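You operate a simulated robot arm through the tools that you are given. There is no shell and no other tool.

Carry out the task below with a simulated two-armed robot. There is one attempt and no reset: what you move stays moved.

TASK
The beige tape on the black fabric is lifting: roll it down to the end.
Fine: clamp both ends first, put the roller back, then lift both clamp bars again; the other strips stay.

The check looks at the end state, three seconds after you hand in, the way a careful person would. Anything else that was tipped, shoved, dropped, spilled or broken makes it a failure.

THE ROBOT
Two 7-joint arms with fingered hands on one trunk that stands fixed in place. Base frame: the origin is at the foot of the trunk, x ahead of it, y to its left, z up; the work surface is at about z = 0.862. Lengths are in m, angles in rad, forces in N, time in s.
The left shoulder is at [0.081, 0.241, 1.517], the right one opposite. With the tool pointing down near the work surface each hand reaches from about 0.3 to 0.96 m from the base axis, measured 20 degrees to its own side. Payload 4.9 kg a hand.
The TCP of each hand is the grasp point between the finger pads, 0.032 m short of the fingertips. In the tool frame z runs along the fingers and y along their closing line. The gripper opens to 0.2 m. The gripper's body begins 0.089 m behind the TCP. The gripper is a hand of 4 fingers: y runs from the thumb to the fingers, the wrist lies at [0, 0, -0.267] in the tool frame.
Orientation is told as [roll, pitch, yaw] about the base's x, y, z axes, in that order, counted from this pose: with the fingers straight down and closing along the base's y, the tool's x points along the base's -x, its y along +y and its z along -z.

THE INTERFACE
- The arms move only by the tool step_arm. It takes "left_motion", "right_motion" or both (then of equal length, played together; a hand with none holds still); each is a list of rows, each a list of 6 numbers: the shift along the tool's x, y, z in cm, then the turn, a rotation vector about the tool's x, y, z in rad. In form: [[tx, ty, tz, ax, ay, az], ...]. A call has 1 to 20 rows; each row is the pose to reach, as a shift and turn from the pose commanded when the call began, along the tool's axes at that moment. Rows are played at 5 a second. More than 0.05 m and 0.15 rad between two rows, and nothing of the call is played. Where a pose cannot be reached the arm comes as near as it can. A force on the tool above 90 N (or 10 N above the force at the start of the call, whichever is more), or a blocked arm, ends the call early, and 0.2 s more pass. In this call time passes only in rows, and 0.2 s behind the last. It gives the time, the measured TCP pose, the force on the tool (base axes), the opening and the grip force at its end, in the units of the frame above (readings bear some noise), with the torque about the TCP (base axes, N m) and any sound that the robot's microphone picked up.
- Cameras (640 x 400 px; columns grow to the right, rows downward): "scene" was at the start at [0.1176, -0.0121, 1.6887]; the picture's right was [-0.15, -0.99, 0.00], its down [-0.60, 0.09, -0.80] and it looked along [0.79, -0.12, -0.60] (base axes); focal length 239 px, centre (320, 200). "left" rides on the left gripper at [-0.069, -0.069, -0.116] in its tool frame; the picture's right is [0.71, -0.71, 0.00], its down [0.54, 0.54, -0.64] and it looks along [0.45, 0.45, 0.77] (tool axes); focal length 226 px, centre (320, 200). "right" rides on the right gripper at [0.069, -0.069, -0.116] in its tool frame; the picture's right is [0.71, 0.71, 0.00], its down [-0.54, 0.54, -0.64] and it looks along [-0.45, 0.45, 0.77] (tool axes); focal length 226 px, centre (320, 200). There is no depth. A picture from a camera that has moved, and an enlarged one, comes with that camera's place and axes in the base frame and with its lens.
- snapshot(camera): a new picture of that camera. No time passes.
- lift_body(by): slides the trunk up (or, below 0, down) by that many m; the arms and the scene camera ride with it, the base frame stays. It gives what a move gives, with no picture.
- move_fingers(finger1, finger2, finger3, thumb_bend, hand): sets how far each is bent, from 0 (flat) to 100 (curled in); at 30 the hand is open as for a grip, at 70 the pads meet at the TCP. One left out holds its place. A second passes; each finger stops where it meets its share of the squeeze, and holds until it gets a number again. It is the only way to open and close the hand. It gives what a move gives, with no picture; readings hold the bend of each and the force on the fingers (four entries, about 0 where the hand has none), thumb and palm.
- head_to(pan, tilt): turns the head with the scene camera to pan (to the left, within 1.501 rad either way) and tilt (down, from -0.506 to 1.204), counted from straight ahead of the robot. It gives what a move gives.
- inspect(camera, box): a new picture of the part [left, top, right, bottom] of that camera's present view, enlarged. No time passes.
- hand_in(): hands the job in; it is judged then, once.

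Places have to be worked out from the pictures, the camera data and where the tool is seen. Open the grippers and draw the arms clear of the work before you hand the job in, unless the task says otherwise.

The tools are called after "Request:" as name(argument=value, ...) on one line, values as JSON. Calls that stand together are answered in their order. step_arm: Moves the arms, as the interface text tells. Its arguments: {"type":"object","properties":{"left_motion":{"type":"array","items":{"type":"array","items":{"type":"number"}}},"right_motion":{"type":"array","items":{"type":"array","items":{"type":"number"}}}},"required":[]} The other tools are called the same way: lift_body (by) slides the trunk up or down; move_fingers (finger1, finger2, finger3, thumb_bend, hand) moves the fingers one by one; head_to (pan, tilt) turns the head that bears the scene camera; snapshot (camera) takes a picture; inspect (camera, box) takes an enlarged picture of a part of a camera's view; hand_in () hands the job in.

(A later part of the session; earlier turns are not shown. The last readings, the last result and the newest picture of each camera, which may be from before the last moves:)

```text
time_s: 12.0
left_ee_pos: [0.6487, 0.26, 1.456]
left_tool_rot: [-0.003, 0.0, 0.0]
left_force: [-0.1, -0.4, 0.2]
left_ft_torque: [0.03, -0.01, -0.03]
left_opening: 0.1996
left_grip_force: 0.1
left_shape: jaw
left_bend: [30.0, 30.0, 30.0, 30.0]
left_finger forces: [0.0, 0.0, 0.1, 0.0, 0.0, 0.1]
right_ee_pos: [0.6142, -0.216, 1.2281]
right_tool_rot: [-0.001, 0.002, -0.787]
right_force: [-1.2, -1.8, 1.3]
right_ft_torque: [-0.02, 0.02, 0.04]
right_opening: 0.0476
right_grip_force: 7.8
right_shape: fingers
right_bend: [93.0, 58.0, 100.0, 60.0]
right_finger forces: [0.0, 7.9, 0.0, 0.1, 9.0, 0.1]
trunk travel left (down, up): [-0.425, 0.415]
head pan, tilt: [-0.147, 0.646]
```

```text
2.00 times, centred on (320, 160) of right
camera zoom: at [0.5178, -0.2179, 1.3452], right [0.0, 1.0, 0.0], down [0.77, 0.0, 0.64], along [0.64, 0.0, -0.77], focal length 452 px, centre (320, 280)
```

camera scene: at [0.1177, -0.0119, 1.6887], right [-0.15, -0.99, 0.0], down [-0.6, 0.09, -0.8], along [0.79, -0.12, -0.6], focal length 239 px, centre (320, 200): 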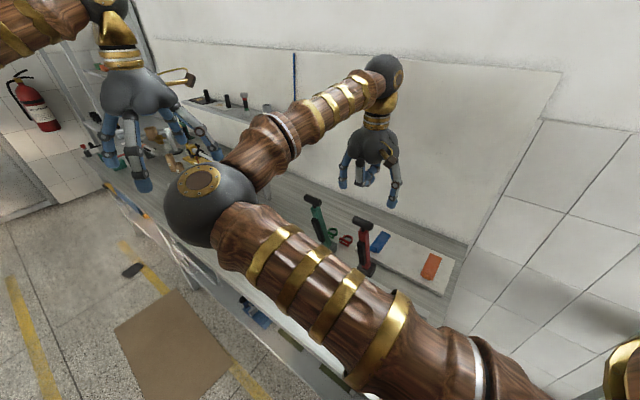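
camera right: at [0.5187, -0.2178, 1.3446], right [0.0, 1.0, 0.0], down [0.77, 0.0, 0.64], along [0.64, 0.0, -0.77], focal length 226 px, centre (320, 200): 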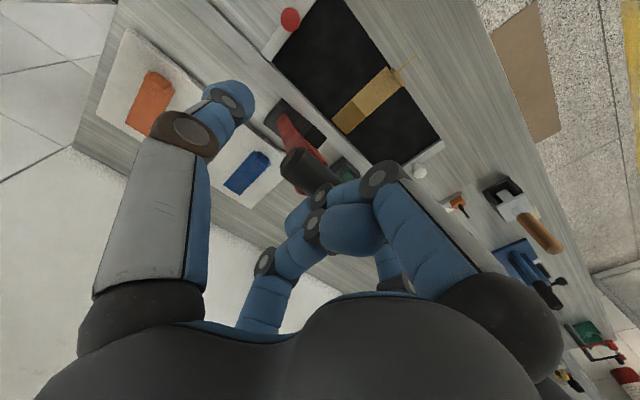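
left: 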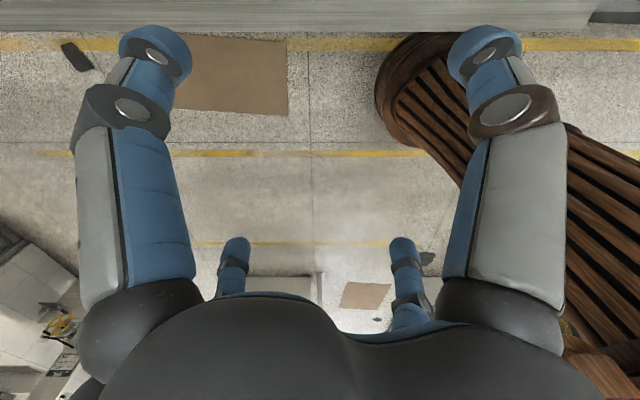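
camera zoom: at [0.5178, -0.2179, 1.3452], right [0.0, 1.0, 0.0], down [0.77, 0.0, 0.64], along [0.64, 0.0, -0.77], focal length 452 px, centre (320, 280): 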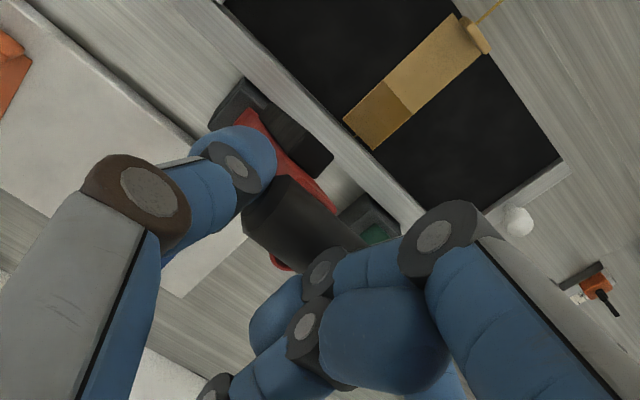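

Both pads hold about 8 N on the T's ends. I'll try a short piece of the downward arc about a pivot near W=0.69, z=0.89 to see whether the lever swings.

Request:
step_arm(right_motion=[[1.43, 0, 0.49, 0, 0, 0], [2.86, 0, 1.06, 0, 0, 0], [4.39, 0, 1.75, 0, 0, 0], [5.88, 0, 2.51, 0, 0, 0]])

Request:
inspect(camera="scene", box=[290, 140, 420, 280])

```text
time_s: 13.0
left_ee_pos: [0.6491, 0.2592, 1.4556]
left_tool_rot: [0.0, 0.0, 0.0]
left_force: [-0.6, 0.5, 0.4]
left_ft_torque: [0.0, 0.0, 0.02]
left_opening: 0.2001
left_grip_force: 0.1
left_shape: jaw
left_bend: [30.0, 30.0, 30.0, 30.0]
left_finger forces: [0.1, 0.1, 0.0, 0.0, 0.1, 0.0]
right_ee_pos: [0.574, -0.1761, 1.204]
right_tool_rot: [-0.002, 0.0, -0.789]
right_force: [3.6, -4.3, -7.0]
right_ft_torque: [-0.17, -0.14, 0.09]
right_opening: 0.0476
right_grip_force: 7.0
right_shape: fingers
right_bend: [93.0, 58.0, 100.0, 61.0]
right_finger forces: [0.1, 6.8, 0.0, 0.1, 7.7, 0.0]
trunk travel left (down, up): [-0.425, 0.415]
head pan, tilt: [-0.147, 0.646]
```

```text
2.86 times, centred on (355, 210) of scene
camera zoom: at [0.1182, -0.0124, 1.6885], right [-0.15, -0.99, 0.0], down [-0.6, 0.09, -0.8], along [0.79, -0.12, -0.6], focal length 682 px, centre (220, 171)
```

zoom: 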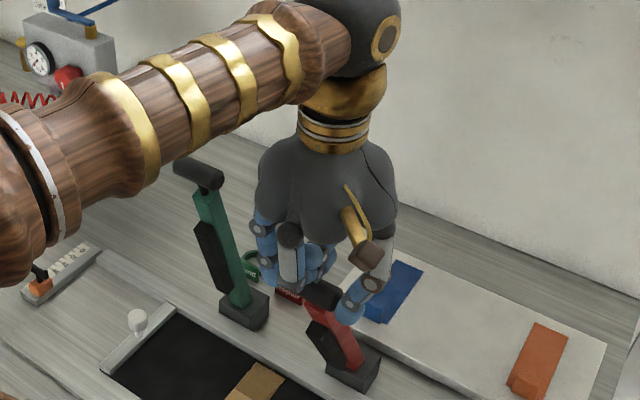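

The lever swings with the hand, the pull being mainly towards the pivot, so my arc was a touch wide. I'll continue along a slightly tighter arc.

Request:
step_arm(right_motion=[[1.3, 0, 1.2, 0, 0, 0], [2.67, 0, 2.1, 0, 0, 0], [5.05, 0, 4.1, 0, 0, 0], [7.22, 0, 6.33, 0, 0, 0]])

Request:
inspect(camera="scene", box=[290, 150, 420, 290])

```text
time_s: 14.0
left_ee_pos: [0.65, 0.2615, 1.4561]
left_tool_rot: [-0.003, 0.0, 0.0]
left_force: [0.5, 0.9, -0.4]
left_ft_torque: [-0.01, 0.04, 0.0]
left_opening: 0.1999
left_grip_force: 0.1
left_shape: jaw
left_bend: [30.0, 30.0, 30.0, 30.0]
left_finger forces: [0.0, 0.0, 0.0, 0.1, 0.0, 0.1]
right_ee_pos: [0.5221, -0.1249, 1.139]
right_tool_rot: [0.0, 0.0, -0.785]
right_force: [-1.4, 1.3, 1.9]
right_ft_torque: [0.0, -0.05, -0.04]
right_opening: 0.0475
right_grip_force: 8.4
right_shape: fingers
right_bend: [93.0, 58.0, 100.0, 61.0]
right_finger forces: [0.0, 8.3, 0.0, 0.1, 8.7, 0.0]
trunk travel left (down, up): [-0.425, 0.415]
head pan, tilt: [-0.147, 0.646]
```

```text
2.86 times, centred on (355, 220) of scene
camera zoom: at [0.1175, -0.0107, 1.6887], right [-0.15, -0.99, 0.0], down [-0.6, 0.09, -0.8], along [0.79, -0.12, -0.6], focal length 682 px, centre (220, 143)
```

zoom: 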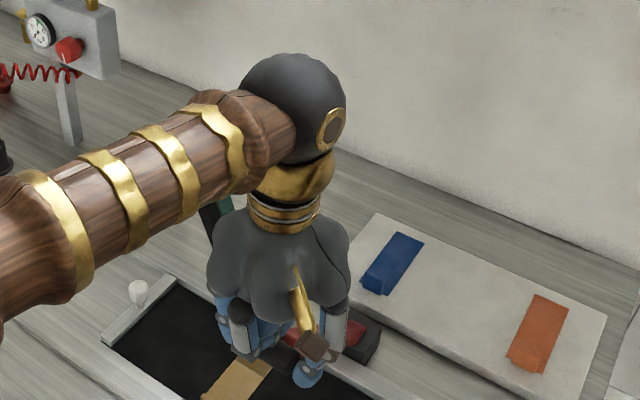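

Forces are near zero now, so the arc fits. I continue down, stopping part-way to look.

Request:
step_arm(right_motion=[[1.94, 0, 2.44, 0, 0, 0], [3.62, 0, 5.06, 0, 0, 0], [5.03, 0, 7.84, 0, 0, 0], [6.16, 0, 10.74, 0, 0, 0]])

Request:
snapshot(camera="right")

Request:
inspect(camera="scene", box=[270, 180, 410, 320])

```text
time_s: 15.0
left_ee_pos: [0.6504, 0.2645, 1.4563]
left_tool_rot: [-0.001, 0.0, -0.001]
left_force: [0.5, 0.1, 1.1]
left_ft_torque: [-0.05, -0.01, -0.01]
left_opening: 0.1997
left_grip_force: 0.2
left_shape: jaw
left_bend: [30.0, 30.0, 30.0, 30.0]
left_finger forces: [0.0, 0.0, 0.0, 0.0, 0.1, 0.1]
right_ee_pos: [0.4832, -0.0944, 1.0326]
right_tool_rot: [-0.006, -0.006, -0.819]
right_force: [-1.2, 11.4, 0.5]
right_ft_torque: [0.42, -0.02, 0.23]
right_opening: 0.0432
right_grip_force: 7.1
right_shape: fingers
right_bend: [93.0, 56.0, 100.0, 63.0]
right_finger forces: [0.0, 11.0, 0.1, 0.0, 2.9, 0.0]
trunk travel left (down, up): [-0.425, 0.415]
head pan, tilt: [-0.147, 0.646]
```

```text
taken
camera right: at [0.3867, -0.0918, 1.1488], right [0.03, 1.0, -0.01], down [0.77, -0.02, 0.64], along [0.64, -0.03, -0.77], focal length 226 px, centre (320, 200)
```

right: 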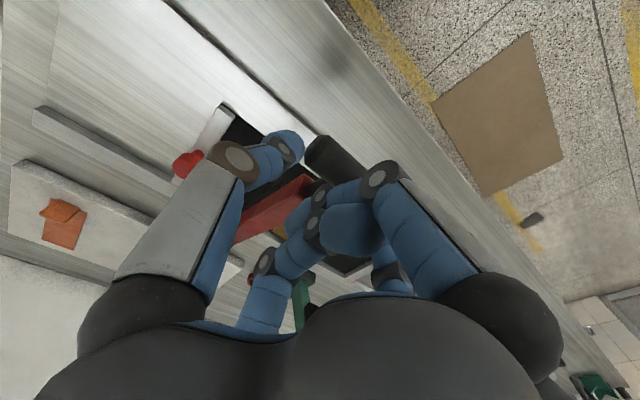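

```text
2.86 times, centred on (340, 250) of scene
camera zoom: at [0.118, -0.0091, 1.6887], right [-0.15, -0.99, 0.0], down [-0.6, 0.09, -0.8], along [0.79, -0.12, -0.6], focal length 682 px, centre (263, 57)
```

zoom: 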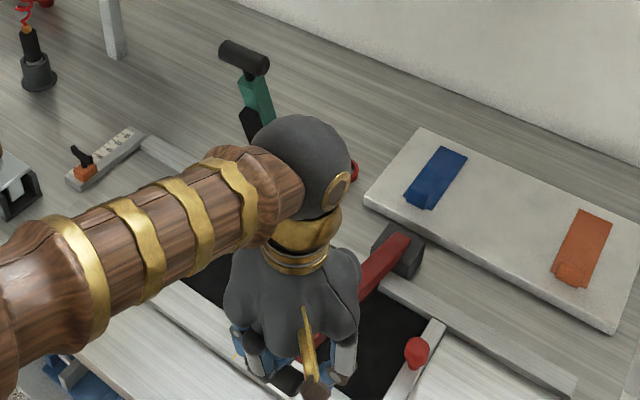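

The hand lags about 15 mm and yawed a little from its command, so I suspect the arm is near a joint limit here. I'll hold for one row and re-read.

Request:
step_arm(right_motion=[[0, 0, 0, 0, 0, 0], [0, 0, 0, 0, 0, 0]])

Request:
inspect(camera="right", box=[200, 80, 440, 280])

```text
time_s: 15.6
left_ee_pos: [0.6498, 0.2617, 1.4556]
left_tool_rot: [-0.002, -0.001, 0.001]
left_force: [0.1, -0.1, 0.1]
left_ft_torque: [-0.02, 0.02, -0.01]
left_opening: 0.1998
left_grip_force: 0.0
left_shape: jaw
left_bend: [30.0, 30.0, 30.0, 30.0]
left_finger forces: [0.1, 0.1, 0.0, 0.0, 0.0, 0.0]
right_ee_pos: [0.4816, -0.095, 1.032]
right_tool_rot: [-0.006, -0.002, -0.817]
right_force: [0.2, 9.2, -0.4]
right_ft_torque: [0.41, -0.1, 0.17]
right_opening: 0.0428
right_grip_force: 7.2
right_shape: fingers
right_bend: [93.0, 56.0, 100.0, 63.0]
right_finger forces: [0.0, 11.6, 0.0, 0.0, 3.1, 0.0]
trunk travel left (down, up): [-0.425, 0.415]
head pan, tilt: [-0.147, 0.646]
```

```text
2.00 times, centred on (320, 180) of right
camera zoom: at [0.3868, -0.0923, 1.1484], right [0.03, 1.0, -0.01], down [0.77, -0.02, 0.64], along [0.64, -0.03, -0.77], focal length 452 px, centre (320, 240)
```

zoom: 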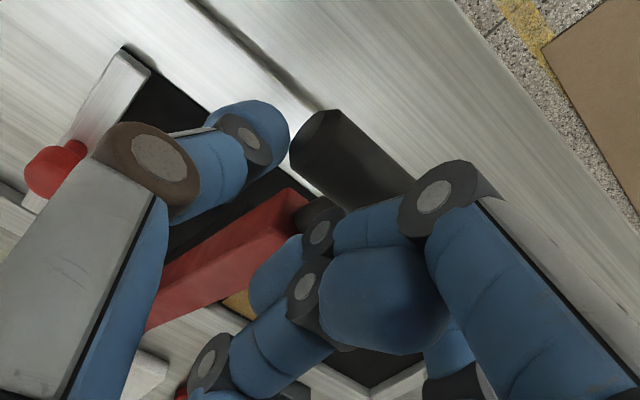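

The offset is steady, so the arm can't go farther that way, but the remaining travel is mostly downward. I'll press straight down a few centimetres and watch the forces.

Request:
step_arm(right_motion=[[0.3, 0, 1.5, 0, 0, 0], [0.6, 0, 3, 0, 0, 0]])

Request:
inspect(camera="right", box=[200, 80, 440, 280])

```text
time_s: 16.2
left_ee_pos: [0.6519, 0.2621, 1.4555]
left_tool_rot: [0.002, 0.0, -0.001]
left_force: [0.3, 0.1, 0.1]
left_ft_torque: [0.01, 0.01, 0.01]
left_opening: 0.1999
left_grip_force: 0.0
left_shape: jaw
left_bend: [30.0, 30.0, 30.0, 30.0]
left_finger forces: [0.1, 0.0, 0.0, 0.1, 0.0, 0.1]
right_ee_pos: [0.4783, -0.091, 0.9991]
right_tool_rot: [-0.01, -0.008, -0.81]
right_force: [3.2, 12.2, -2.1]
right_ft_torque: [0.33, -0.04, 0.24]
right_opening: 0.0395
right_grip_force: 5.9
right_shape: fingers
right_bend: [93.0, 56.0, 100.0, 64.0]
right_finger forces: [0.0, 11.1, 0.0, 0.0, 0.9, 0.1]
trunk travel left (down, up): [-0.425, 0.415]
head pan, tilt: [-0.147, 0.646]
```

```text
2.00 times, centred on (320, 180) of right
camera zoom: at [0.3815, -0.0881, 1.1163], right [0.03, 1.0, -0.01], down [0.77, -0.01, 0.64], along [0.64, -0.03, -0.77], focal length 452 px, centre (320, 240)
```

zoom: 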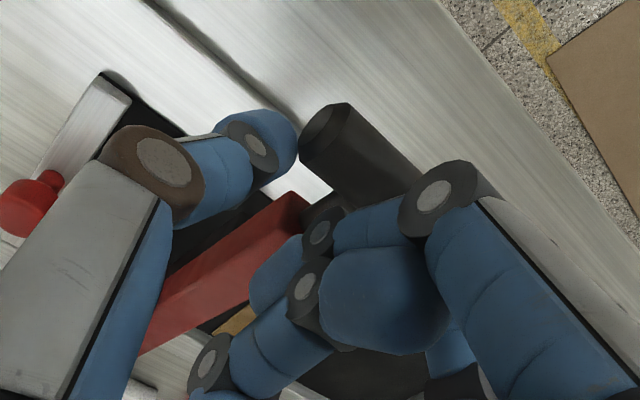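

The thumb is slipping off the T end, so I'll open the pinch here, see whether the lever stays, and finish with a plain push from above.

Request:
move_fingers(hand="right", finger2=42, thumb_bend=42)

Request:
inspect(camera="right", box=[200, 80, 440, 280])

```text
time_s: 17.2
left_ee_pos: [0.6491, 0.2611, 1.4562]
left_tool_rot: [0.0, -0.001, -0.001]
left_force: [0.5, -0.8, 0.4]
left_ft_torque: [-0.02, 0.0, 0.02]
left_opening: 0.2001
left_grip_force: 0.1
left_shape: jaw
left_bend: [30.0, 30.0, 30.0, 30.0]
left_finger forces: [0.0, 0.1, 0.1, 0.0, 0.0, 0.0]
right_ee_pos: [0.4769, -0.0925, 0.9998]
right_tool_rot: [-0.009, -0.005, -0.809]
right_force: [-0.4, 0.0, -0.5]
right_ft_torque: [0.02, 0.02, -0.01]
right_opening: 0.0803
right_grip_force: 0.0
right_shape: fingers
right_bend: [93.0, 42.0, 100.0, 42.0]
right_finger forces: [0.0, 0.1, 0.0, 0.1, 0.1, 0.0]
trunk travel left (down, up): [-0.425, 0.415]
head pan, tilt: [-0.147, 0.646]
```

```text
2.00 times, centred on (320, 180) of right
camera zoom: at [0.3805, -0.0889, 1.1169], right [0.03, 1.0, -0.01], down [0.77, -0.01, 0.64], along [0.64, -0.02, -0.77], focal length 452 px, centre (320, 240)
```

zoom: 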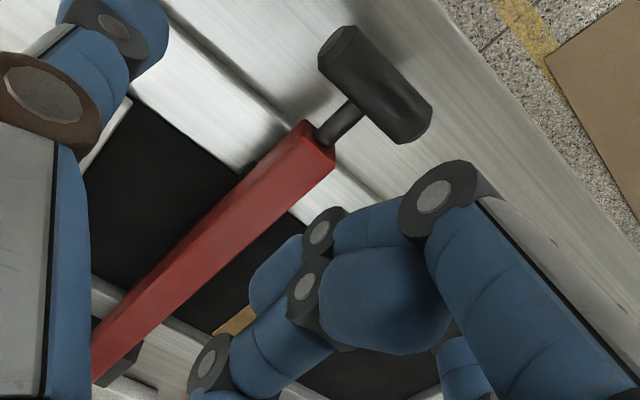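

After release the red lever settled down by its own weight; its T is now around (0.464, -0.066, 0.90). I'll raise the right hand straight up and look at the clamp.

Request:
step_arm(right_motion=[[0, 0, -4, 0, 0, 0], [0, 0, -8, 0, 0, 0], [0, 0, -12, 0, 0, 0], [0, 0, -16, 0, 0, 0], [-4, 0, -20, 0, 0, 0], [-7, -2, -24, 0, 0, 0], [-7, -6, -28, 0, 0, 0], [-7, -10, -31, 0, 0, 0], [-7, -14, -33, 0, 0, 0]])

Request:
snapshot(camera="scene")

Request:
snapshot(camera="right")

```text
refused: row 5 steps farther than a row can; nothing moved
```

```text
taken
camera scene: at [0.1173, -0.0124, 1.6887], right [-0.15, -0.99, 0.0], down [-0.6, 0.09, -0.8], along [0.79, -0.12, -0.6], focal length 239 px, centre (320, 200)
```

scene: 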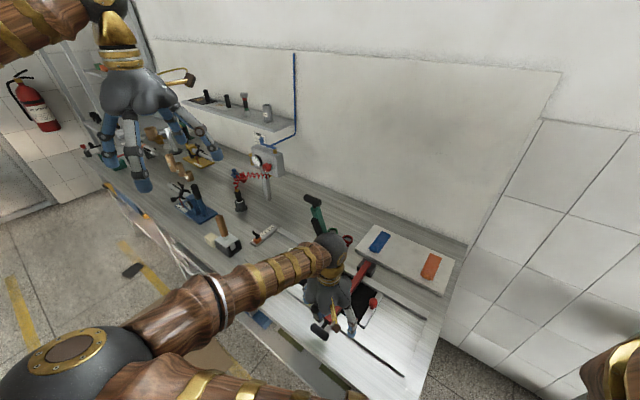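

```text
taken
camera right: at [0.3805, -0.0889, 1.1169], right [0.03, 1.0, -0.01], down [0.77, -0.01, 0.64], along [0.64, -0.02, -0.77], focal length 226 px, centre (320, 200)
```

right: 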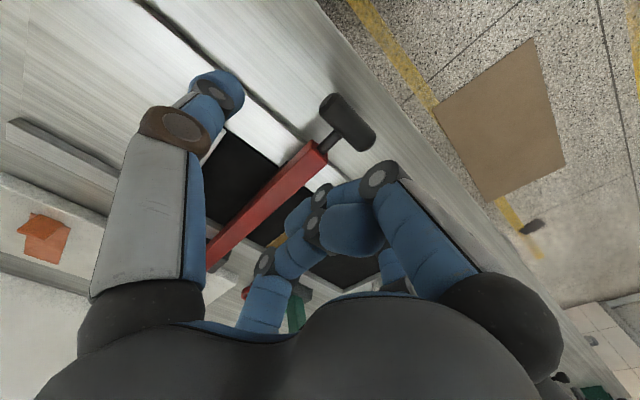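

A step was too long; I'll repeat the retreat in smaller steps.

Request:
step_arm(right_motion=[[0, 0, -4, 0, 0, 0], [0, 0, -8, 0, 0, 0], [0, 0, -12, 0, 0, 0], [0, 0, -16, 0, 0, 0], [-3, 0, -19, 0, 0, 0], [-6, -1, -22, 0, 0, 0], [-7, -4, -25, 0, 0, 0], [-7, -7.5, -27, 0, 0, 0], [-7, -11, -29, 0, 0, 0], [-7, -14, -31, 0, 0, 0]])

Request:
snapshot(camera="scene")

Request:
snapshot(camera="right")

```text
time_s: 19.4
left_ee_pos: [0.6489, 0.2599, 1.4562]
left_tool_rot: [0.001, 0.0, -0.001]
left_force: [0.0, 0.2, 1.0]
left_ft_torque: [0.05, -0.02, 0.0]
left_opening: 0.2
left_grip_force: 0.1
left_shape: jaw
left_bend: [30.0, 30.0, 30.0, 30.0]
left_finger forces: [0.0, 0.1, 0.0, 0.0, 0.1, 0.0]
right_ee_pos: [0.4214, -0.2418, 1.3078]
right_tool_rot: [-0.038, -0.019, -0.813]
right_force: [0.4, 0.0, 0.5]
right_ft_torque: [0.04, -0.01, 0.01]
right_opening: 0.0804
right_grip_force: 0.1
right_shape: fingers
right_bend: [93.0, 42.0, 100.0, 42.0]
right_finger forces: [0.1, 0.0, 0.0, 0.0, 0.1, 0.0]
trunk travel left (down, up): [-0.425, 0.415]
head pan, tilt: [-0.147, 0.646]
```

```text
taken
camera scene: at [0.1166, -0.0127, 1.6888], right [-0.15, -0.99, 0.0], down [-0.59, 0.09, -0.8], along [0.79, -0.12, -0.6], focal length 239 px, centre (320, 200)
```

scene: 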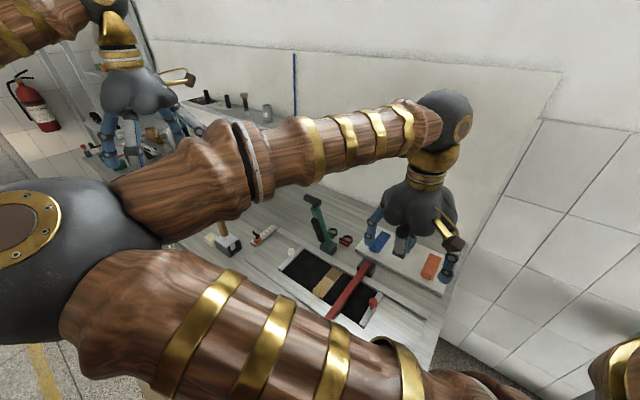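

```text
taken
camera right: at [0.3276, -0.2354, 1.4253], right [0.03, 1.0, -0.04], down [0.77, 0.0, 0.63], along [0.63, -0.05, -0.77], focal length 226 px, centre (320, 200)
```

right: 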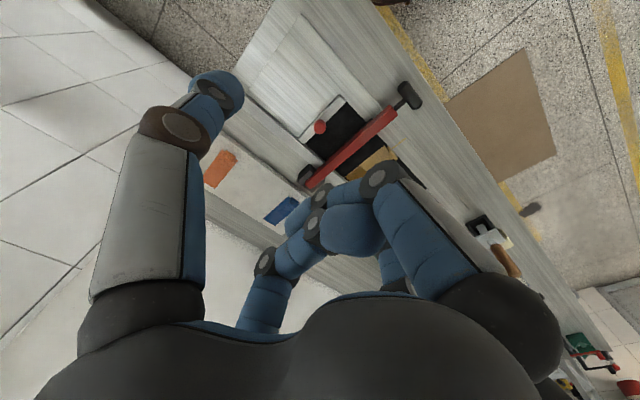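

The red lever lies flat across the panel beside the tape. The right elbow has swung awkwardly near the head, so I'll take the right arm back to its starting posture to unwind it.

Request:
step_arm(right_motion=[[-3, 1.2, -2.5, 0, 0, -0.08], [-6, 2.4, -5, 0, 0, -0.16], [-9, 3.6, -7.5, 0, 0, -0.24], [-12, 4.8, -10, 0, 0, -0.32], [-15, 6, -12.5, 0, 0, -0.4], [-18, 7.2, -15, 0, 0, -0.48], [-21, 8.4, -17.5, 0, 0, -0.56], [-24, 9.6, -20, 0, 0, -0.64], [-27, 10.8, -22.5, 0, 0, -0.72], [-30.4, 12, -25, 0, 0, -0.8]])

Request:
snapshot(camera="scene")

Request:
inspect(camera="scene", box=[260, 180, 420, 340])

Request:
snapshot(camera="right")

```text
time_s: 21.6
left_ee_pos: [0.6513, 0.2572, 1.4564]
left_tool_rot: [0.0, 0.002, -0.001]
left_force: [0.3, -0.8, -0.4]
left_ft_torque: [0.05, 0.0, -0.03]
left_opening: 0.2
left_grip_force: 0.0
left_shape: jaw
left_bend: [30.0, 30.0, 30.0, 30.0]
left_finger forces: [0.0, 0.1, 0.1, 0.0, 0.0, 0.0]
right_ee_pos: [0.7247, -0.3574, 1.5593]
right_tool_rot: [0.002, 0.003, 0.016]
right_force: [0.8, 0.0, 0.3]
right_ft_torque: [0.07, 0.01, 0.0]
right_opening: 0.0804
right_grip_force: 0.1
right_shape: fingers
right_bend: [93.0, 42.0, 100.0, 42.0]
right_finger forces: [0.0, 0.0, 0.0, 0.0, 0.0, 0.0]
trunk travel left (down, up): [-0.425, 0.415]
head pan, tilt: [-0.147, 0.646]
```

```text
taken
camera scene: at [0.119, -0.0148, 1.6885], right [-0.15, -0.99, 0.0], down [-0.6, 0.09, -0.8], along [0.79, -0.12, -0.6], focal length 239 px, centre (320, 200)
```

scene: 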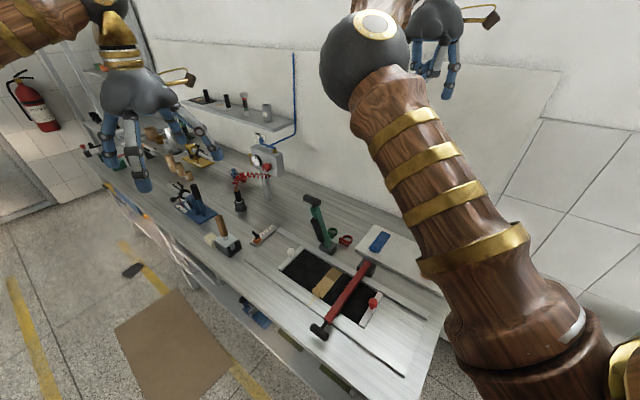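

```text
2.50 times, centred on (340, 260) of scene
camera zoom: at [0.119, -0.0148, 1.6885], right [-0.15, -0.99, 0.0], down [-0.6, 0.09, -0.8], along [0.79, -0.12, -0.6], focal length 597 px, centre (270, 50)
```

zoom: 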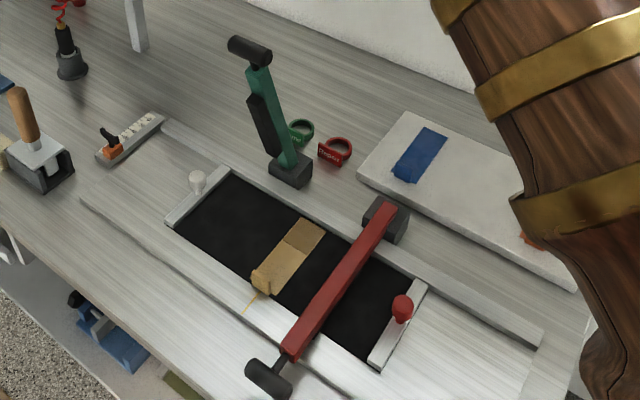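

```text
taken
camera right: at [0.6587, -0.4292, 1.6753], right [-0.72, 0.7, 0.0], down [0.53, 0.55, 0.64], along [0.45, 0.46, -0.77], focal length 226 px, centre (320, 200)
```

right: 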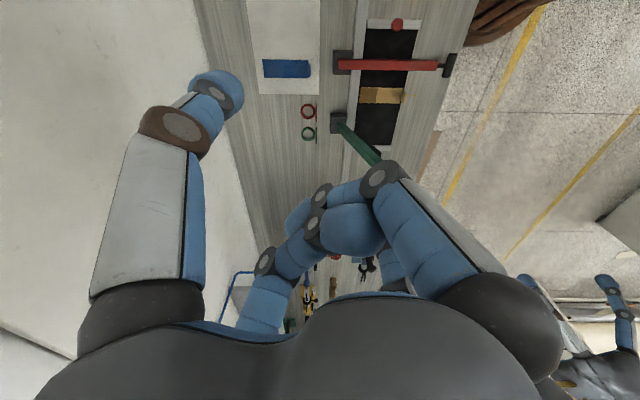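

The red clamp bar lies flat on the fabric, with the tape clear beside it. By similarity the green T handle is near (0.752, -0.080, 1.209); I'll use the left hand there, first shaping its digits, with the right hand moved aside.

Request:
move_fingers(hand="left", finger1=100, finger2=42, finger3=100, thumb_bend=42)

Request:
step_arm(left_motion=[[-1, -3.4, 0.5, 0, 0, 0.08], [-2, -6.8, 1, 0, 0, 0.16], [-3, -10.2, 1.5, 0, 0, 0.24], [-4, -13.6, 2, 0, 0, 0.32], [-5, -17, 2.5, 0, 0, 0.4], [-6, -20.4, 3, 0, 0, 0.48], [-7, -23.8, 3.5, 0, 0, 0.56], [-8, -27.2, 4, 0, 0, 0.64], [-9, -30.6, 5, 0, 0, 0.72], [-10.2, -34, 6, 0, 0, 0.785], [-10.2, -34, 10, 0, 0, 0.785], [-10.2, -34, 13.6, 0, 0, 0.785]], right_motion=[[0, -1, 0, 0, 0, 0], [0, -2, 0, 0, 0, 0], [0, -3, 0, 0, 0, 0], [0, -4, 0, 0, 0, 0], [0, -5, 0, 0, 0, 0], [0, -6, 0, 0, 0, 0], [0, -7, 0, 0, 0, 0], [0, -8, 0, 0, 0, 0], [0, -9, 0, 0, 0, 0], [0, -10, 0, 0, 0, 0], [0, -10, 0, 0, 0, 0], [0, -10, 0, 0, 0, 0]])

Request:
snapshot(camera="scene")

Request:
snapshot(camera="left")

```text
time_s: 22.6
left_ee_pos: [0.6486, 0.2619, 1.4562]
left_tool_rot: [0.0, 0.0, -0.001]
left_force: [-0.3, 0.1, -0.4]
left_ft_torque: [0.0, 0.0, 0.02]
left_opening: 0.0664
left_grip_force: 0.1
left_shape: fingers
left_bend: [73.0, 42.0, 73.0, 42.0]
left_finger forces: [0.1, 0.0, 0.1, 0.1, 0.0, 0.0]
right_ee_pos: [0.7246, -0.3537, 1.5606]
right_tool_rot: [0.0, 0.0, 0.013]
right_force: [0.9, 0.4, -0.4]
right_ft_torque: [-0.03, 0.01, -0.01]
right_opening: 0.0805
right_grip_force: 0.0
right_shape: fingers
right_bend: [93.0, 42.0, 100.0, 42.0]
right_finger forces: [0.0, 0.1, 0.0, 0.1, 0.0, 0.0]
trunk travel left (down, up): [-0.425, 0.415]
head pan, tilt: [-0.147, 0.646]
```

```text
time_s: 25.2
left_ee_pos: [0.7529, -0.0774, 1.3175]
left_tool_rot: [-0.002, 0.0, -0.785]
left_force: [-0.3, -0.3, -0.3]
left_ft_torque: [0.0, -0.02, -0.02]
left_opening: 0.0668
left_grip_force: 0.0
left_shape: fingers
left_bend: [73.0, 42.0, 73.0, 42.0]
left_finger forces: [0.1, 0.1, 0.0, 0.0, 0.0, 0.0]
right_ee_pos: [0.7259, -0.454, 1.5632]
right_tool_rot: [-0.002, 0.002, 0.016]
right_force: [1.0, 0.2, 0.0]
right_ft_torque: [-0.03, 0.02, 0.0]
right_opening: 0.0801
right_grip_force: 0.0
right_shape: fingers
right_bend: [93.0, 42.0, 100.0, 42.0]
right_finger forces: [0.0, 0.1, 0.0, 0.0, 0.0, 0.0]
trunk travel left (down, up): [-0.425, 0.415]
head pan, tilt: [-0.147, 0.646]
```

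```text
taken
camera scene: at [0.1189, -0.01, 1.6887], right [-0.15, -0.99, 0.0], down [-0.6, 0.09, -0.8], along [0.79, -0.12, -0.6], focal length 239 px, centre (320, 200)
```

scene: 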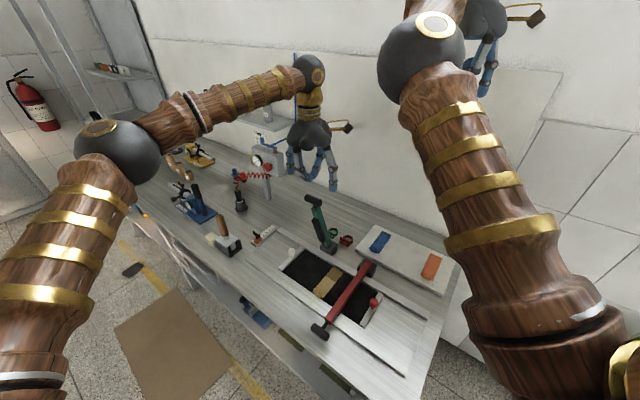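

```text
taken
camera left: at [0.7529, -0.1737, 1.4339], right [-1.0, 0.0, 0.0], down [0.0, 0.77, 0.64], along [0.0, 0.64, -0.77], focal length 226 px, centre (320, 200)
```

left: 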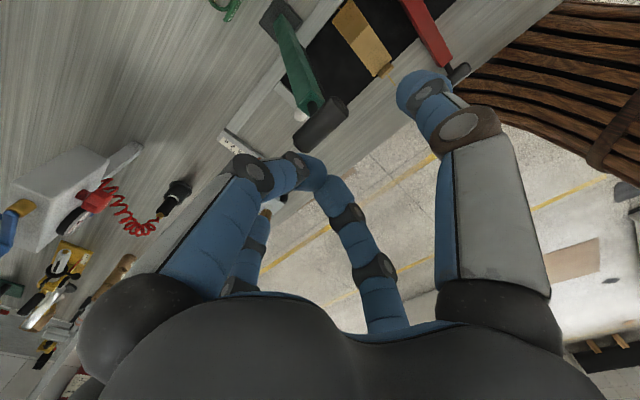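

Fingers 1 and 3 met each other at 73; I'll curl them one after the other so they tuck away, and zoom on the T handle.

Request:
move_fingers(hand="left", finger1=30, finger3=100)

Request:
move_fingers(hand="left", finger1=100)

Request:
inspect(camera="left", box=[260, 70, 400, 170])

Request:
inspect(camera="scene", box=[270, 120, 370, 260])

```text
time_s: 26.2
left_ee_pos: [0.7517, -0.0782, 1.3198]
left_tool_rot: [0.0, 0.002, -0.786]
left_force: [-0.5, -0.4, 0.2]
left_ft_torque: [-0.01, -0.02, 0.01]
left_opening: 0.1207
left_grip_force: 0.1
left_shape: fingers
left_bend: [30.0, 42.0, 100.0, 42.0]
left_finger forces: [0.0, 0.0, 0.0, 0.1, 0.1, 0.0]
right_ee_pos: [0.7251, -0.456, 1.5626]
right_tool_rot: [-0.001, 0.0, 0.013]
right_force: [0.7, 0.3, 0.6]
right_ft_torque: [0.06, 0.0, 0.03]
right_opening: 0.0802
right_grip_force: 0.0
right_shape: fingers
right_bend: [93.0, 42.0, 100.0, 42.0]
right_finger forces: [0.1, 0.0, 0.1, 0.0, 0.0, 0.1]
trunk travel left (down, up): [-0.425, 0.415]
head pan, tilt: [-0.147, 0.646]
```

```text
time_s: 27.2
left_ee_pos: [0.7503, -0.078, 1.3191]
left_tool_rot: [0.0, -0.001, -0.786]
left_force: [0.5, 1.2, -0.2]
left_ft_torque: [-0.02, 0.02, 0.01]
left_opening: 0.0803
left_grip_force: 0.0
left_shape: fingers
left_bend: [92.0, 42.0, 100.0, 42.0]
left_finger forces: [0.0, 0.1, 0.0, 0.1, 0.0, 0.0]
right_ee_pos: [0.7252, -0.4558, 1.562]
right_tool_rot: [0.001, 0.001, 0.014]
right_force: [-0.6, 1.4, -0.2]
right_ft_torque: [-0.02, -0.03, 0.02]
right_opening: 0.0802
right_grip_force: 0.1
right_shape: fingers
right_bend: [93.0, 42.0, 100.0, 42.0]
right_finger forces: [0.0, 0.0, 0.1, 0.0, 0.0, 0.1]
trunk travel left (down, up): [-0.425, 0.415]
head pan, tilt: [-0.147, 0.646]
```

```text
4.00 times, centred on (330, 120) of left
camera zoom: at [0.7515, -0.1761, 1.4344], right [-1.0, 0.0, 0.0], down [0.0, 0.77, 0.64], along [0.0, 0.64, -0.77], focal length 904 px, centre (280, 520)
```

zoom: 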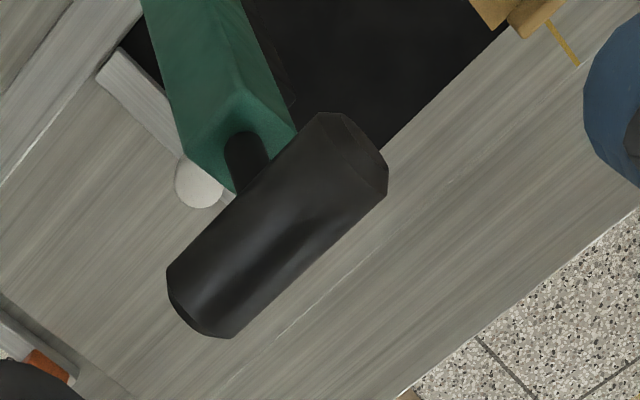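

```text
2.86 times, centred on (320, 190) of scene
camera zoom: at [0.1177, -0.0123, 1.6887], right [-0.15, -0.99, 0.0], down [-0.6, 0.09, -0.8], along [0.79, -0.12, -0.6], focal length 682 px, centre (320, 229)
```

zoom: 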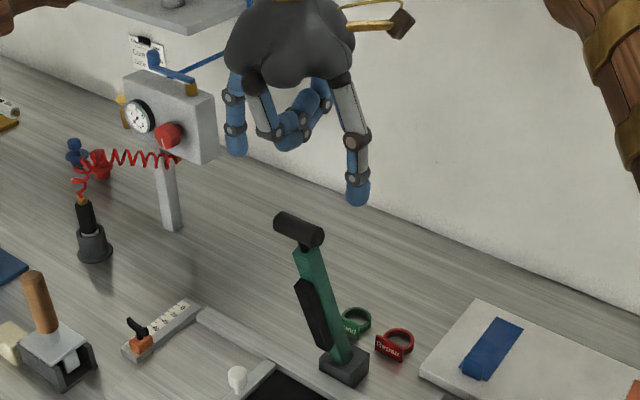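

Both views put the green T handle at about (0.752, -0.083, 1.208). I'll descend over it with the left hand.

Request:
step_arm(left_motion=[[-0.4, -0.3, 2, 0, 0, 0], [-0.4, -0.3, 5, 0, 0, 0], [-0.4, -0.3, 7, 0, 0, 0], [-0.4, -0.3, 8.2, 0, 0, 0], [-0.4, -0.3, 9.2, 0, 0, 0]])

Request:
inspect(camera="scene", box=[270, 120, 370, 260])

Request:
inspect(camera="left", box=[200, 60, 480, 260])

```text
time_s: 28.4
left_ee_pos: [0.752, -0.085, 1.2275]
left_tool_rot: [0.001, -0.001, -0.785]
left_force: [-0.4, -1.2, 0.0]
left_ft_torque: [0.02, 0.02, -0.03]
left_opening: 0.0803
left_grip_force: 0.0
left_shape: fingers
left_bend: [93.0, 42.0, 100.0, 42.0]
left_finger forces: [0.0, 0.0, 0.0, 0.0, 0.0, 0.0]
right_ee_pos: [0.7259, -0.4561, 1.5638]
right_tool_rot: [-0.002, 0.001, 0.014]
right_force: [0.2, 0.5, 0.2]
right_ft_torque: [0.0, 0.0, 0.0]
right_opening: 0.0805
right_grip_force: 0.0
right_shape: fingers
right_bend: [93.0, 42.0, 100.0, 42.0]
right_finger forces: [0.0, 0.1, 0.0, 0.0, 0.1, 0.1]
trunk travel left (down, up): [-0.425, 0.415]
head pan, tilt: [-0.147, 0.646]
```

```text
2.86 times, centred on (320, 190) of scene
camera zoom: at [0.1182, -0.0122, 1.6887], right [-0.15, -0.99, 0.0], down [-0.6, 0.09, -0.8], along [0.79, -0.12, -0.6], focal length 682 px, centre (320, 229)
```

zoom: 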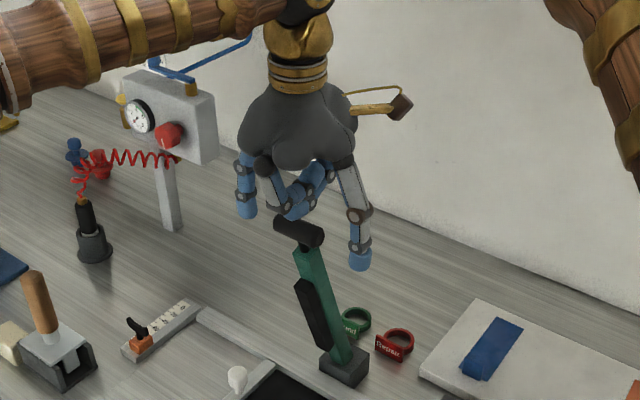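

```text
2.00 times, centred on (340, 160) of left
camera zoom: at [0.7527, -0.1821, 1.3434], right [-1.0, 0.0, 0.0], down [0.0, 0.77, 0.64], along [0.0, 0.64, -0.77], focal length 452 px, centre (280, 280)
```

zoom: 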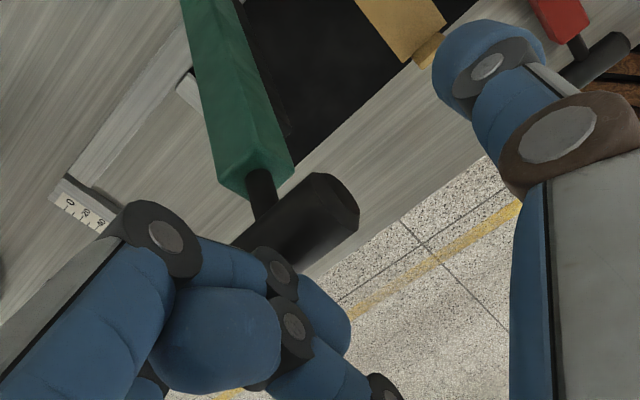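

The T handle lies between thumb and finger 2. Closing the pinch.

Request:
move_fingers(hand="left", finger2=66, thumb_bend=66)

Request:
inspect(camera="left", box=[200, 60, 480, 260])

```text
time_s: 29.4
left_ee_pos: [0.7512, -0.0861, 1.2287]
left_tool_rot: [0.0, 0.001, -0.785]
left_force: [-3.5, -2.5, -0.6]
left_ft_torque: [-0.07, 0.02, 0.0]
left_opening: 0.0473
left_grip_force: 10.3
left_shape: fingers
left_bend: [93.0, 58.0, 100.0, 61.0]
left_finger forces: [0.1, 8.4, 0.0, 0.0, 12.3, 0.0]
right_ee_pos: [0.7257, -0.4566, 1.5627]
right_tool_rot: [0.0, 0.001, 0.016]
right_force: [0.7, -0.5, -0.1]
right_ft_torque: [0.01, 0.03, 0.05]
right_opening: 0.0802
right_grip_force: 0.1
right_shape: fingers
right_bend: [93.0, 42.0, 100.0, 42.0]
right_finger forces: [0.0, 0.0, 0.1, 0.0, 0.0, 0.0]
trunk travel left (down, up): [-0.425, 0.415]
head pan, tilt: [-0.147, 0.646]
```

```text
2.00 times, centred on (340, 160) of left
camera zoom: at [0.7516, -0.1829, 1.3443], right [-1.0, 0.0, 0.0], down [0.0, 0.77, 0.64], along [0.0, 0.64, -0.77], focal length 452 px, centre (280, 280)
```

zoom: 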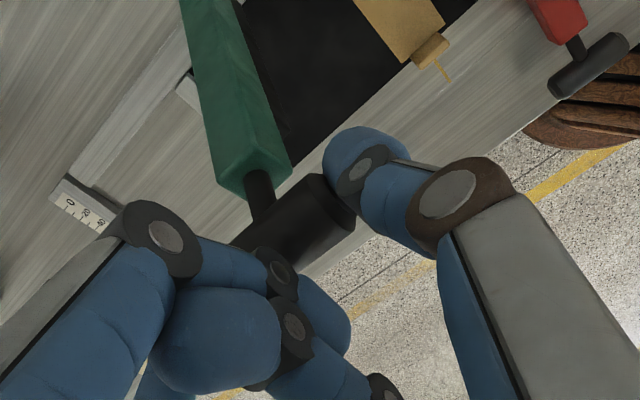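

Both ends are held. I'll swing the green lever down along the arc that fitted the red one.

Request:
step_arm(left_motion=[[1.2, -0.2, 0.45, 0, 0, 0], [2.4, -0.2, 0.96, 0, 0, 0], [4.63, -0.2, 2.06, 0, 0, 0], [6.77, -0.2, 3.34, 0, 0, 0], [8.8, -0.2, 4.79, 0, 0, 0], [10.7, -0.2, 6.4, 0, 0, 0], [12.47, -0.2, 8.15, 0, 0, 0]])

Request:
inspect(camera="left", box=[200, 60, 480, 260])

Request:
snapshot(camera="scene")

```text
time_s: 31.0
left_ee_pos: [0.6623, 0.0022, 1.146]
left_tool_rot: [0.001, 0.0, -0.785]
left_force: [-3.9, -2.8, 1.6]
left_ft_torque: [-0.12, 0.04, -0.05]
left_opening: 0.0467
left_grip_force: 10.1
left_shape: fingers
left_bend: [93.0, 57.0, 100.0, 62.0]
left_finger forces: [0.0, 8.9, 0.0, 0.0, 12.4, 0.0]
right_ee_pos: [0.7248, -0.456, 1.5642]
right_tool_rot: [-0.001, -0.001, 0.014]
right_force: [-1.2, 0.0, -0.3]
right_ft_torque: [-0.01, -0.02, -0.01]
right_opening: 0.0804
right_grip_force: 0.0
right_shape: fingers
right_bend: [93.0, 42.0, 100.0, 42.0]
right_finger forces: [0.0, 0.0, 0.0, 0.1, 0.0, 0.0]
trunk travel left (down, up): [-0.425, 0.415]
head pan, tilt: [-0.147, 0.646]
```

```text
2.00 times, centred on (340, 160) of left
camera zoom: at [0.6625, -0.095, 1.262], right [-1.0, 0.0, 0.0], down [0.0, 0.77, 0.64], along [0.0, 0.64, -0.77], focal length 452 px, centre (280, 280)
```

zoom: 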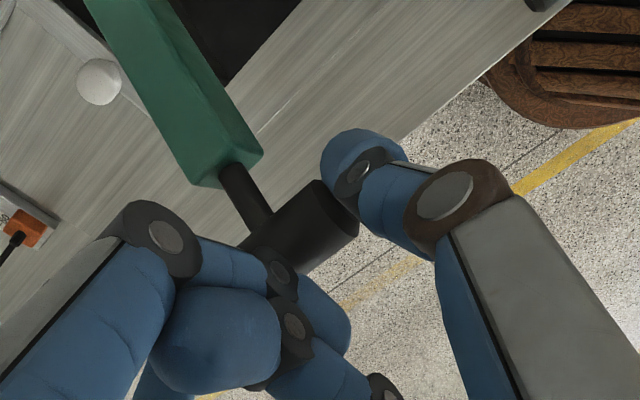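

```text
taken
camera scene: at [0.1165, -0.0116, 1.6888], right [-0.15, -0.99, 0.0], down [-0.59, 0.09, -0.8], along [0.79, -0.12, -0.6], focal length 239 px, centre (320, 200)
```

scene: 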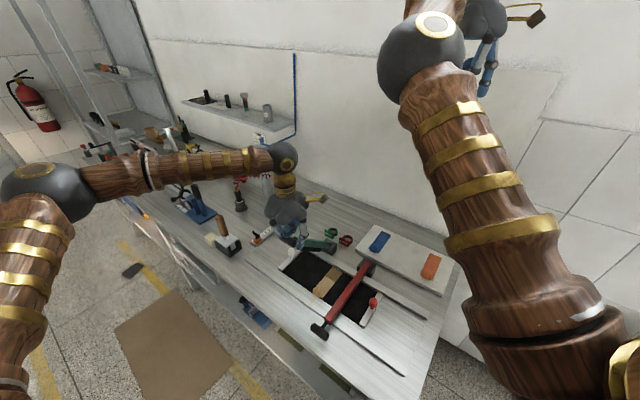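

The swing is smooth with small forces. I continue down the arc.

Request:
step_arm(left_motion=[[1.63, -0.2, 1.89, 0, 0, 0], [3.1, -0.2, 3.9, 0, 0, 0], [4.41, -0.2, 6.02, 0, 0, 0], [5.53, -0.2, 8.24, 0, 0, 0], [6.48, -0.2, 10.55, 0, 0, 0], [7.25, -0.2, 12.92, 0, 0, 0], [7.82, -0.2, 15.34, 0, 0, 0], [8.19, -0.2, 17.8, 0, 0, 0]])

Request:
inspect(camera="left", box=[200, 60, 480, 260])

Request:
inspect(camera="scene", box=[240, 180, 400, 350])

```text
time_s: 32.8
left_ee_pos: [0.6028, 0.0568, 0.9693]
left_tool_rot: [-0.003, 0.004, -0.785]
left_force: [-2.9, 3.0, -5.0]
left_ft_torque: [0.04, 0.06, -0.05]
left_opening: 0.045
left_grip_force: 9.6
left_shape: fingers
left_bend: [93.0, 57.0, 100.0, 62.0]
left_finger forces: [0.0, 9.0, 0.0, 0.1, 9.8, 0.0]
right_ee_pos: [0.726, -0.4556, 1.5627]
right_tool_rot: [0.001, 0.0, 0.013]
right_force: [0.1, -0.1, -0.3]
right_ft_torque: [0.02, 0.02, -0.01]
right_opening: 0.0804
right_grip_force: 0.2
right_shape: fingers
right_bend: [93.0, 42.0, 100.0, 42.0]
right_finger forces: [0.0, 0.1, 0.0, 0.1, 0.1, 0.1]
trunk travel left (down, up): [-0.425, 0.415]
head pan, tilt: [-0.147, 0.646]
```

```text
2.00 times, centred on (340, 160) of left
camera zoom: at [0.6038, -0.0396, 1.0838], right [-1.0, 0.0, 0.0], down [0.0, 0.77, 0.64], along [0.0, 0.64, -0.77], focal length 452 px, centre (280, 280)
```

zoom: 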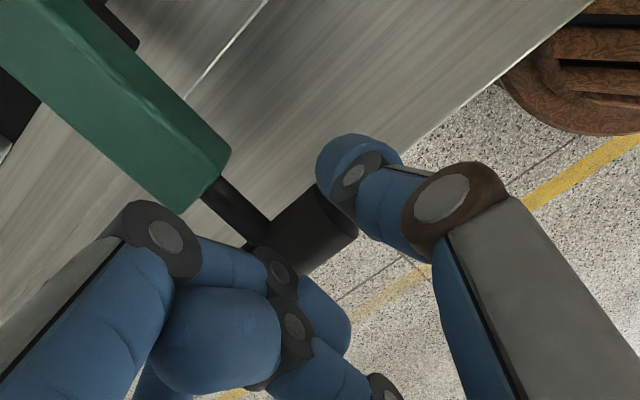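

```text
2.35 times, centred on (320, 265) of scene
camera zoom: at [0.1181, -0.0121, 1.6887], right [-0.15, -0.99, 0.0], down [-0.6, 0.09, -0.8], along [0.79, -0.12, -0.6], focal length 562 px, centre (320, 47)
```

zoom: 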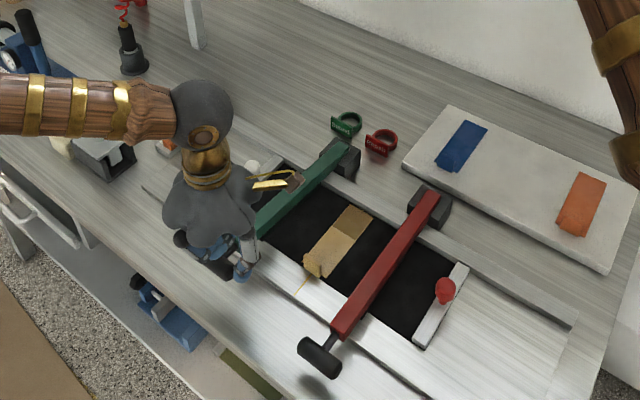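

Nearly flat; I lower the last few centimetres until it rests on the fabric.

Request:
step_arm(left_motion=[[0.1, 0, 1.3, 0, 0, 0], [0.17, 0, 2.5, 0, 0, 0], [0.15, 0, 3.6, 0, 0, 0], [0.1, 0, 4.6, 0, 0, 0]])

Request:
inspect(camera="left", box=[200, 60, 480, 260])

```text
time_s: 33.8
left_ee_pos: [0.6028, 0.059, 0.9261]
left_tool_rot: [0.003, -0.004, -0.786]
left_force: [-0.4, 2.7, 15.2]
left_ft_torque: [0.19, -0.23, -0.04]
left_opening: 0.0442
left_grip_force: 11.8
left_shape: fingers
left_bend: [93.0, 56.0, 100.0, 62.0]
left_finger forces: [0.0, 12.7, 0.1, 0.0, 11.1, 0.0]
right_ee_pos: [0.7222, -0.4553, 1.5661]
right_tool_rot: [0.001, -0.001, 0.014]
right_force: [-0.6, -0.1, -0.4]
right_ft_torque: [-0.03, -0.03, -0.01]
right_opening: 0.0805
right_grip_force: 0.0
right_shape: fingers
right_bend: [93.0, 42.0, 100.0, 42.0]
right_finger forces: [0.0, 0.0, 0.0, 0.0, 0.0, 0.0]
trunk travel left (down, up): [-0.425, 0.415]
head pan, tilt: [-0.147, 0.646]
```

```text
2.00 times, centred on (340, 160) of left
camera zoom: at [0.6012, -0.0388, 1.0409], right [-1.0, 0.0, 0.0], down [0.0, 0.77, 0.64], along [0.0, 0.64, -0.77], focal length 452 px, centre (280, 280)
```

zoom: 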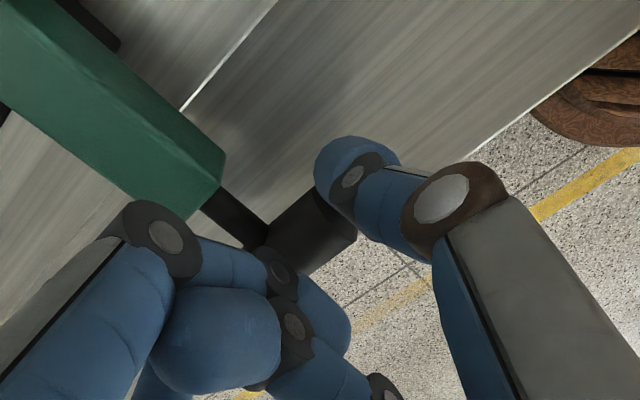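

Contact force of 15 N says the green bar is seated (T height about 0.907). I'll release the pinch and rise straight up.

Request:
move_fingers(hand="left", finger2=42, thumb_bend=42)

Request:
step_arm(left_motion=[[0, 0, -2, 0, 0, 0], [0, 0, -5, 0, 0, 0], [0, 0, -9, 0, 0, 0], [0, 0, -13, 0, 0, 0], [0, 0, -17, 0, 0, 0], [0, 0, -21, 0, 0, 0], [0, 0, -25, 0, 0, 0], [0, 0, -29, 0, 0, 0]])

Request:
snapshot(camera="scene")

Request:
inspect(camera="scene", box=[200, 200, 400, 360])

Request:
snapshot(camera="left")

```text
time_s: 34.8
left_ee_pos: [0.6029, 0.0585, 0.9216]
left_tool_rot: [0.001, 0.0, -0.785]
left_force: [0.7, 0.1, -0.1]
left_ft_torque: [-0.01, -0.03, -0.01]
left_opening: 0.0801
left_grip_force: 0.1
left_shape: fingers
left_bend: [93.0, 42.0, 100.0, 42.0]
left_finger forces: [0.1, 0.0, 0.0, 0.1, 0.0, 0.0]
right_ee_pos: [0.7253, -0.4541, 1.5616]
right_tool_rot: [0.0, 0.0, 0.013]
right_force: [0.3, -0.3, 0.2]
right_ft_torque: [0.01, 0.03, 0.01]
right_opening: 0.0805
right_grip_force: 0.1
right_shape: fingers
right_bend: [93.0, 42.0, 100.0, 42.0]
right_finger forces: [0.0, 0.1, 0.1, 0.0, 0.1, 0.0]
trunk travel left (down, up): [-0.425, 0.415]
head pan, tilt: [-0.147, 0.646]
```

```text
time_s: 36.6
left_ee_pos: [0.6018, 0.0591, 1.2149]
left_tool_rot: [0.001, -0.001, -0.785]
left_force: [-1.2, -0.8, 0.1]
left_ft_torque: [0.01, -0.03, -0.03]
left_opening: 0.0802
left_grip_force: 0.1
left_shape: fingers
left_bend: [93.0, 42.0, 100.0, 42.0]
left_finger forces: [0.0, 0.0, 0.0, 0.1, 0.0, 0.0]
right_ee_pos: [0.7239, -0.4554, 1.5631]
right_tool_rot: [0.0, 0.0, 0.013]
right_force: [0.4, 0.8, -0.1]
right_ft_torque: [-0.04, -0.03, 0.0]
right_opening: 0.0803
right_grip_force: 0.0
right_shape: fingers
right_bend: [93.0, 42.0, 100.0, 42.0]
right_finger forces: [0.0, 0.0, 0.0, 0.1, 0.0, 0.0]
trunk travel left (down, up): [-0.425, 0.415]
head pan, tilt: [-0.147, 0.646]
```

```text
taken
camera scene: at [0.1168, -0.0123, 1.6887], right [-0.15, -0.99, 0.0], down [-0.6, 0.09, -0.8], along [0.79, -0.12, -0.6], focal length 239 px, centre (320, 200)
```

scene: 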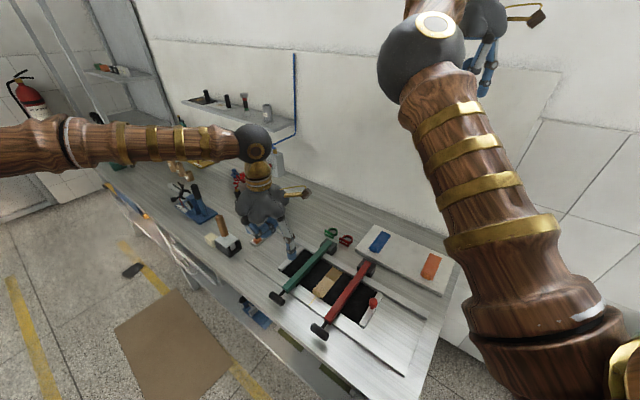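

```text
2.50 times, centred on (300, 280) of scene
camera zoom: at [0.1168, -0.0123, 1.6887], right [-0.15, -0.99, 0.0], down [-0.6, 0.09, -0.8], along [0.79, -0.12, -0.6], focal length 597 px, centre (370, 0)
```

zoom: 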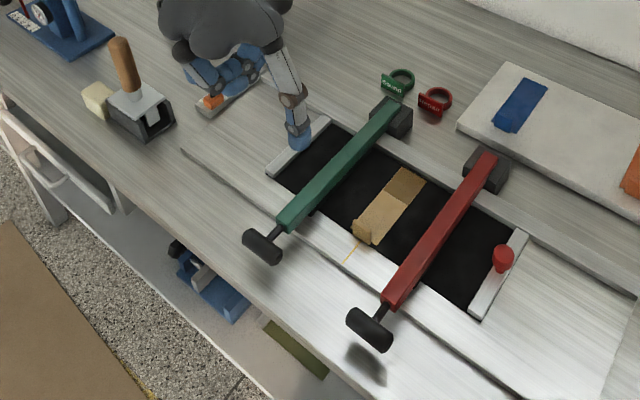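

```text
taken
camera left: at [0.6019, -0.039, 1.33], right [-1.0, 0.0, 0.0], down [0.0, 0.77, 0.64], along [0.0, 0.64, -0.77], focal length 226 px, centre (320, 200)
```

left: 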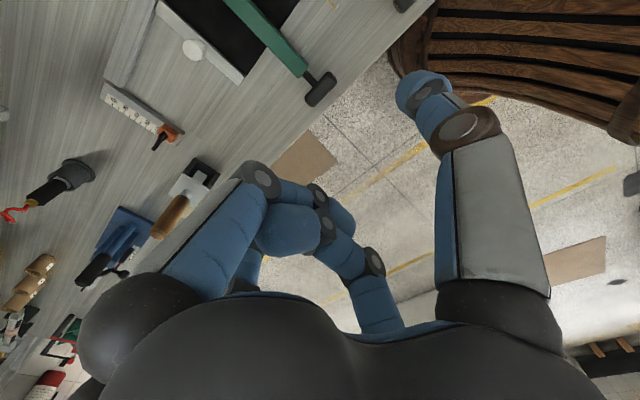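

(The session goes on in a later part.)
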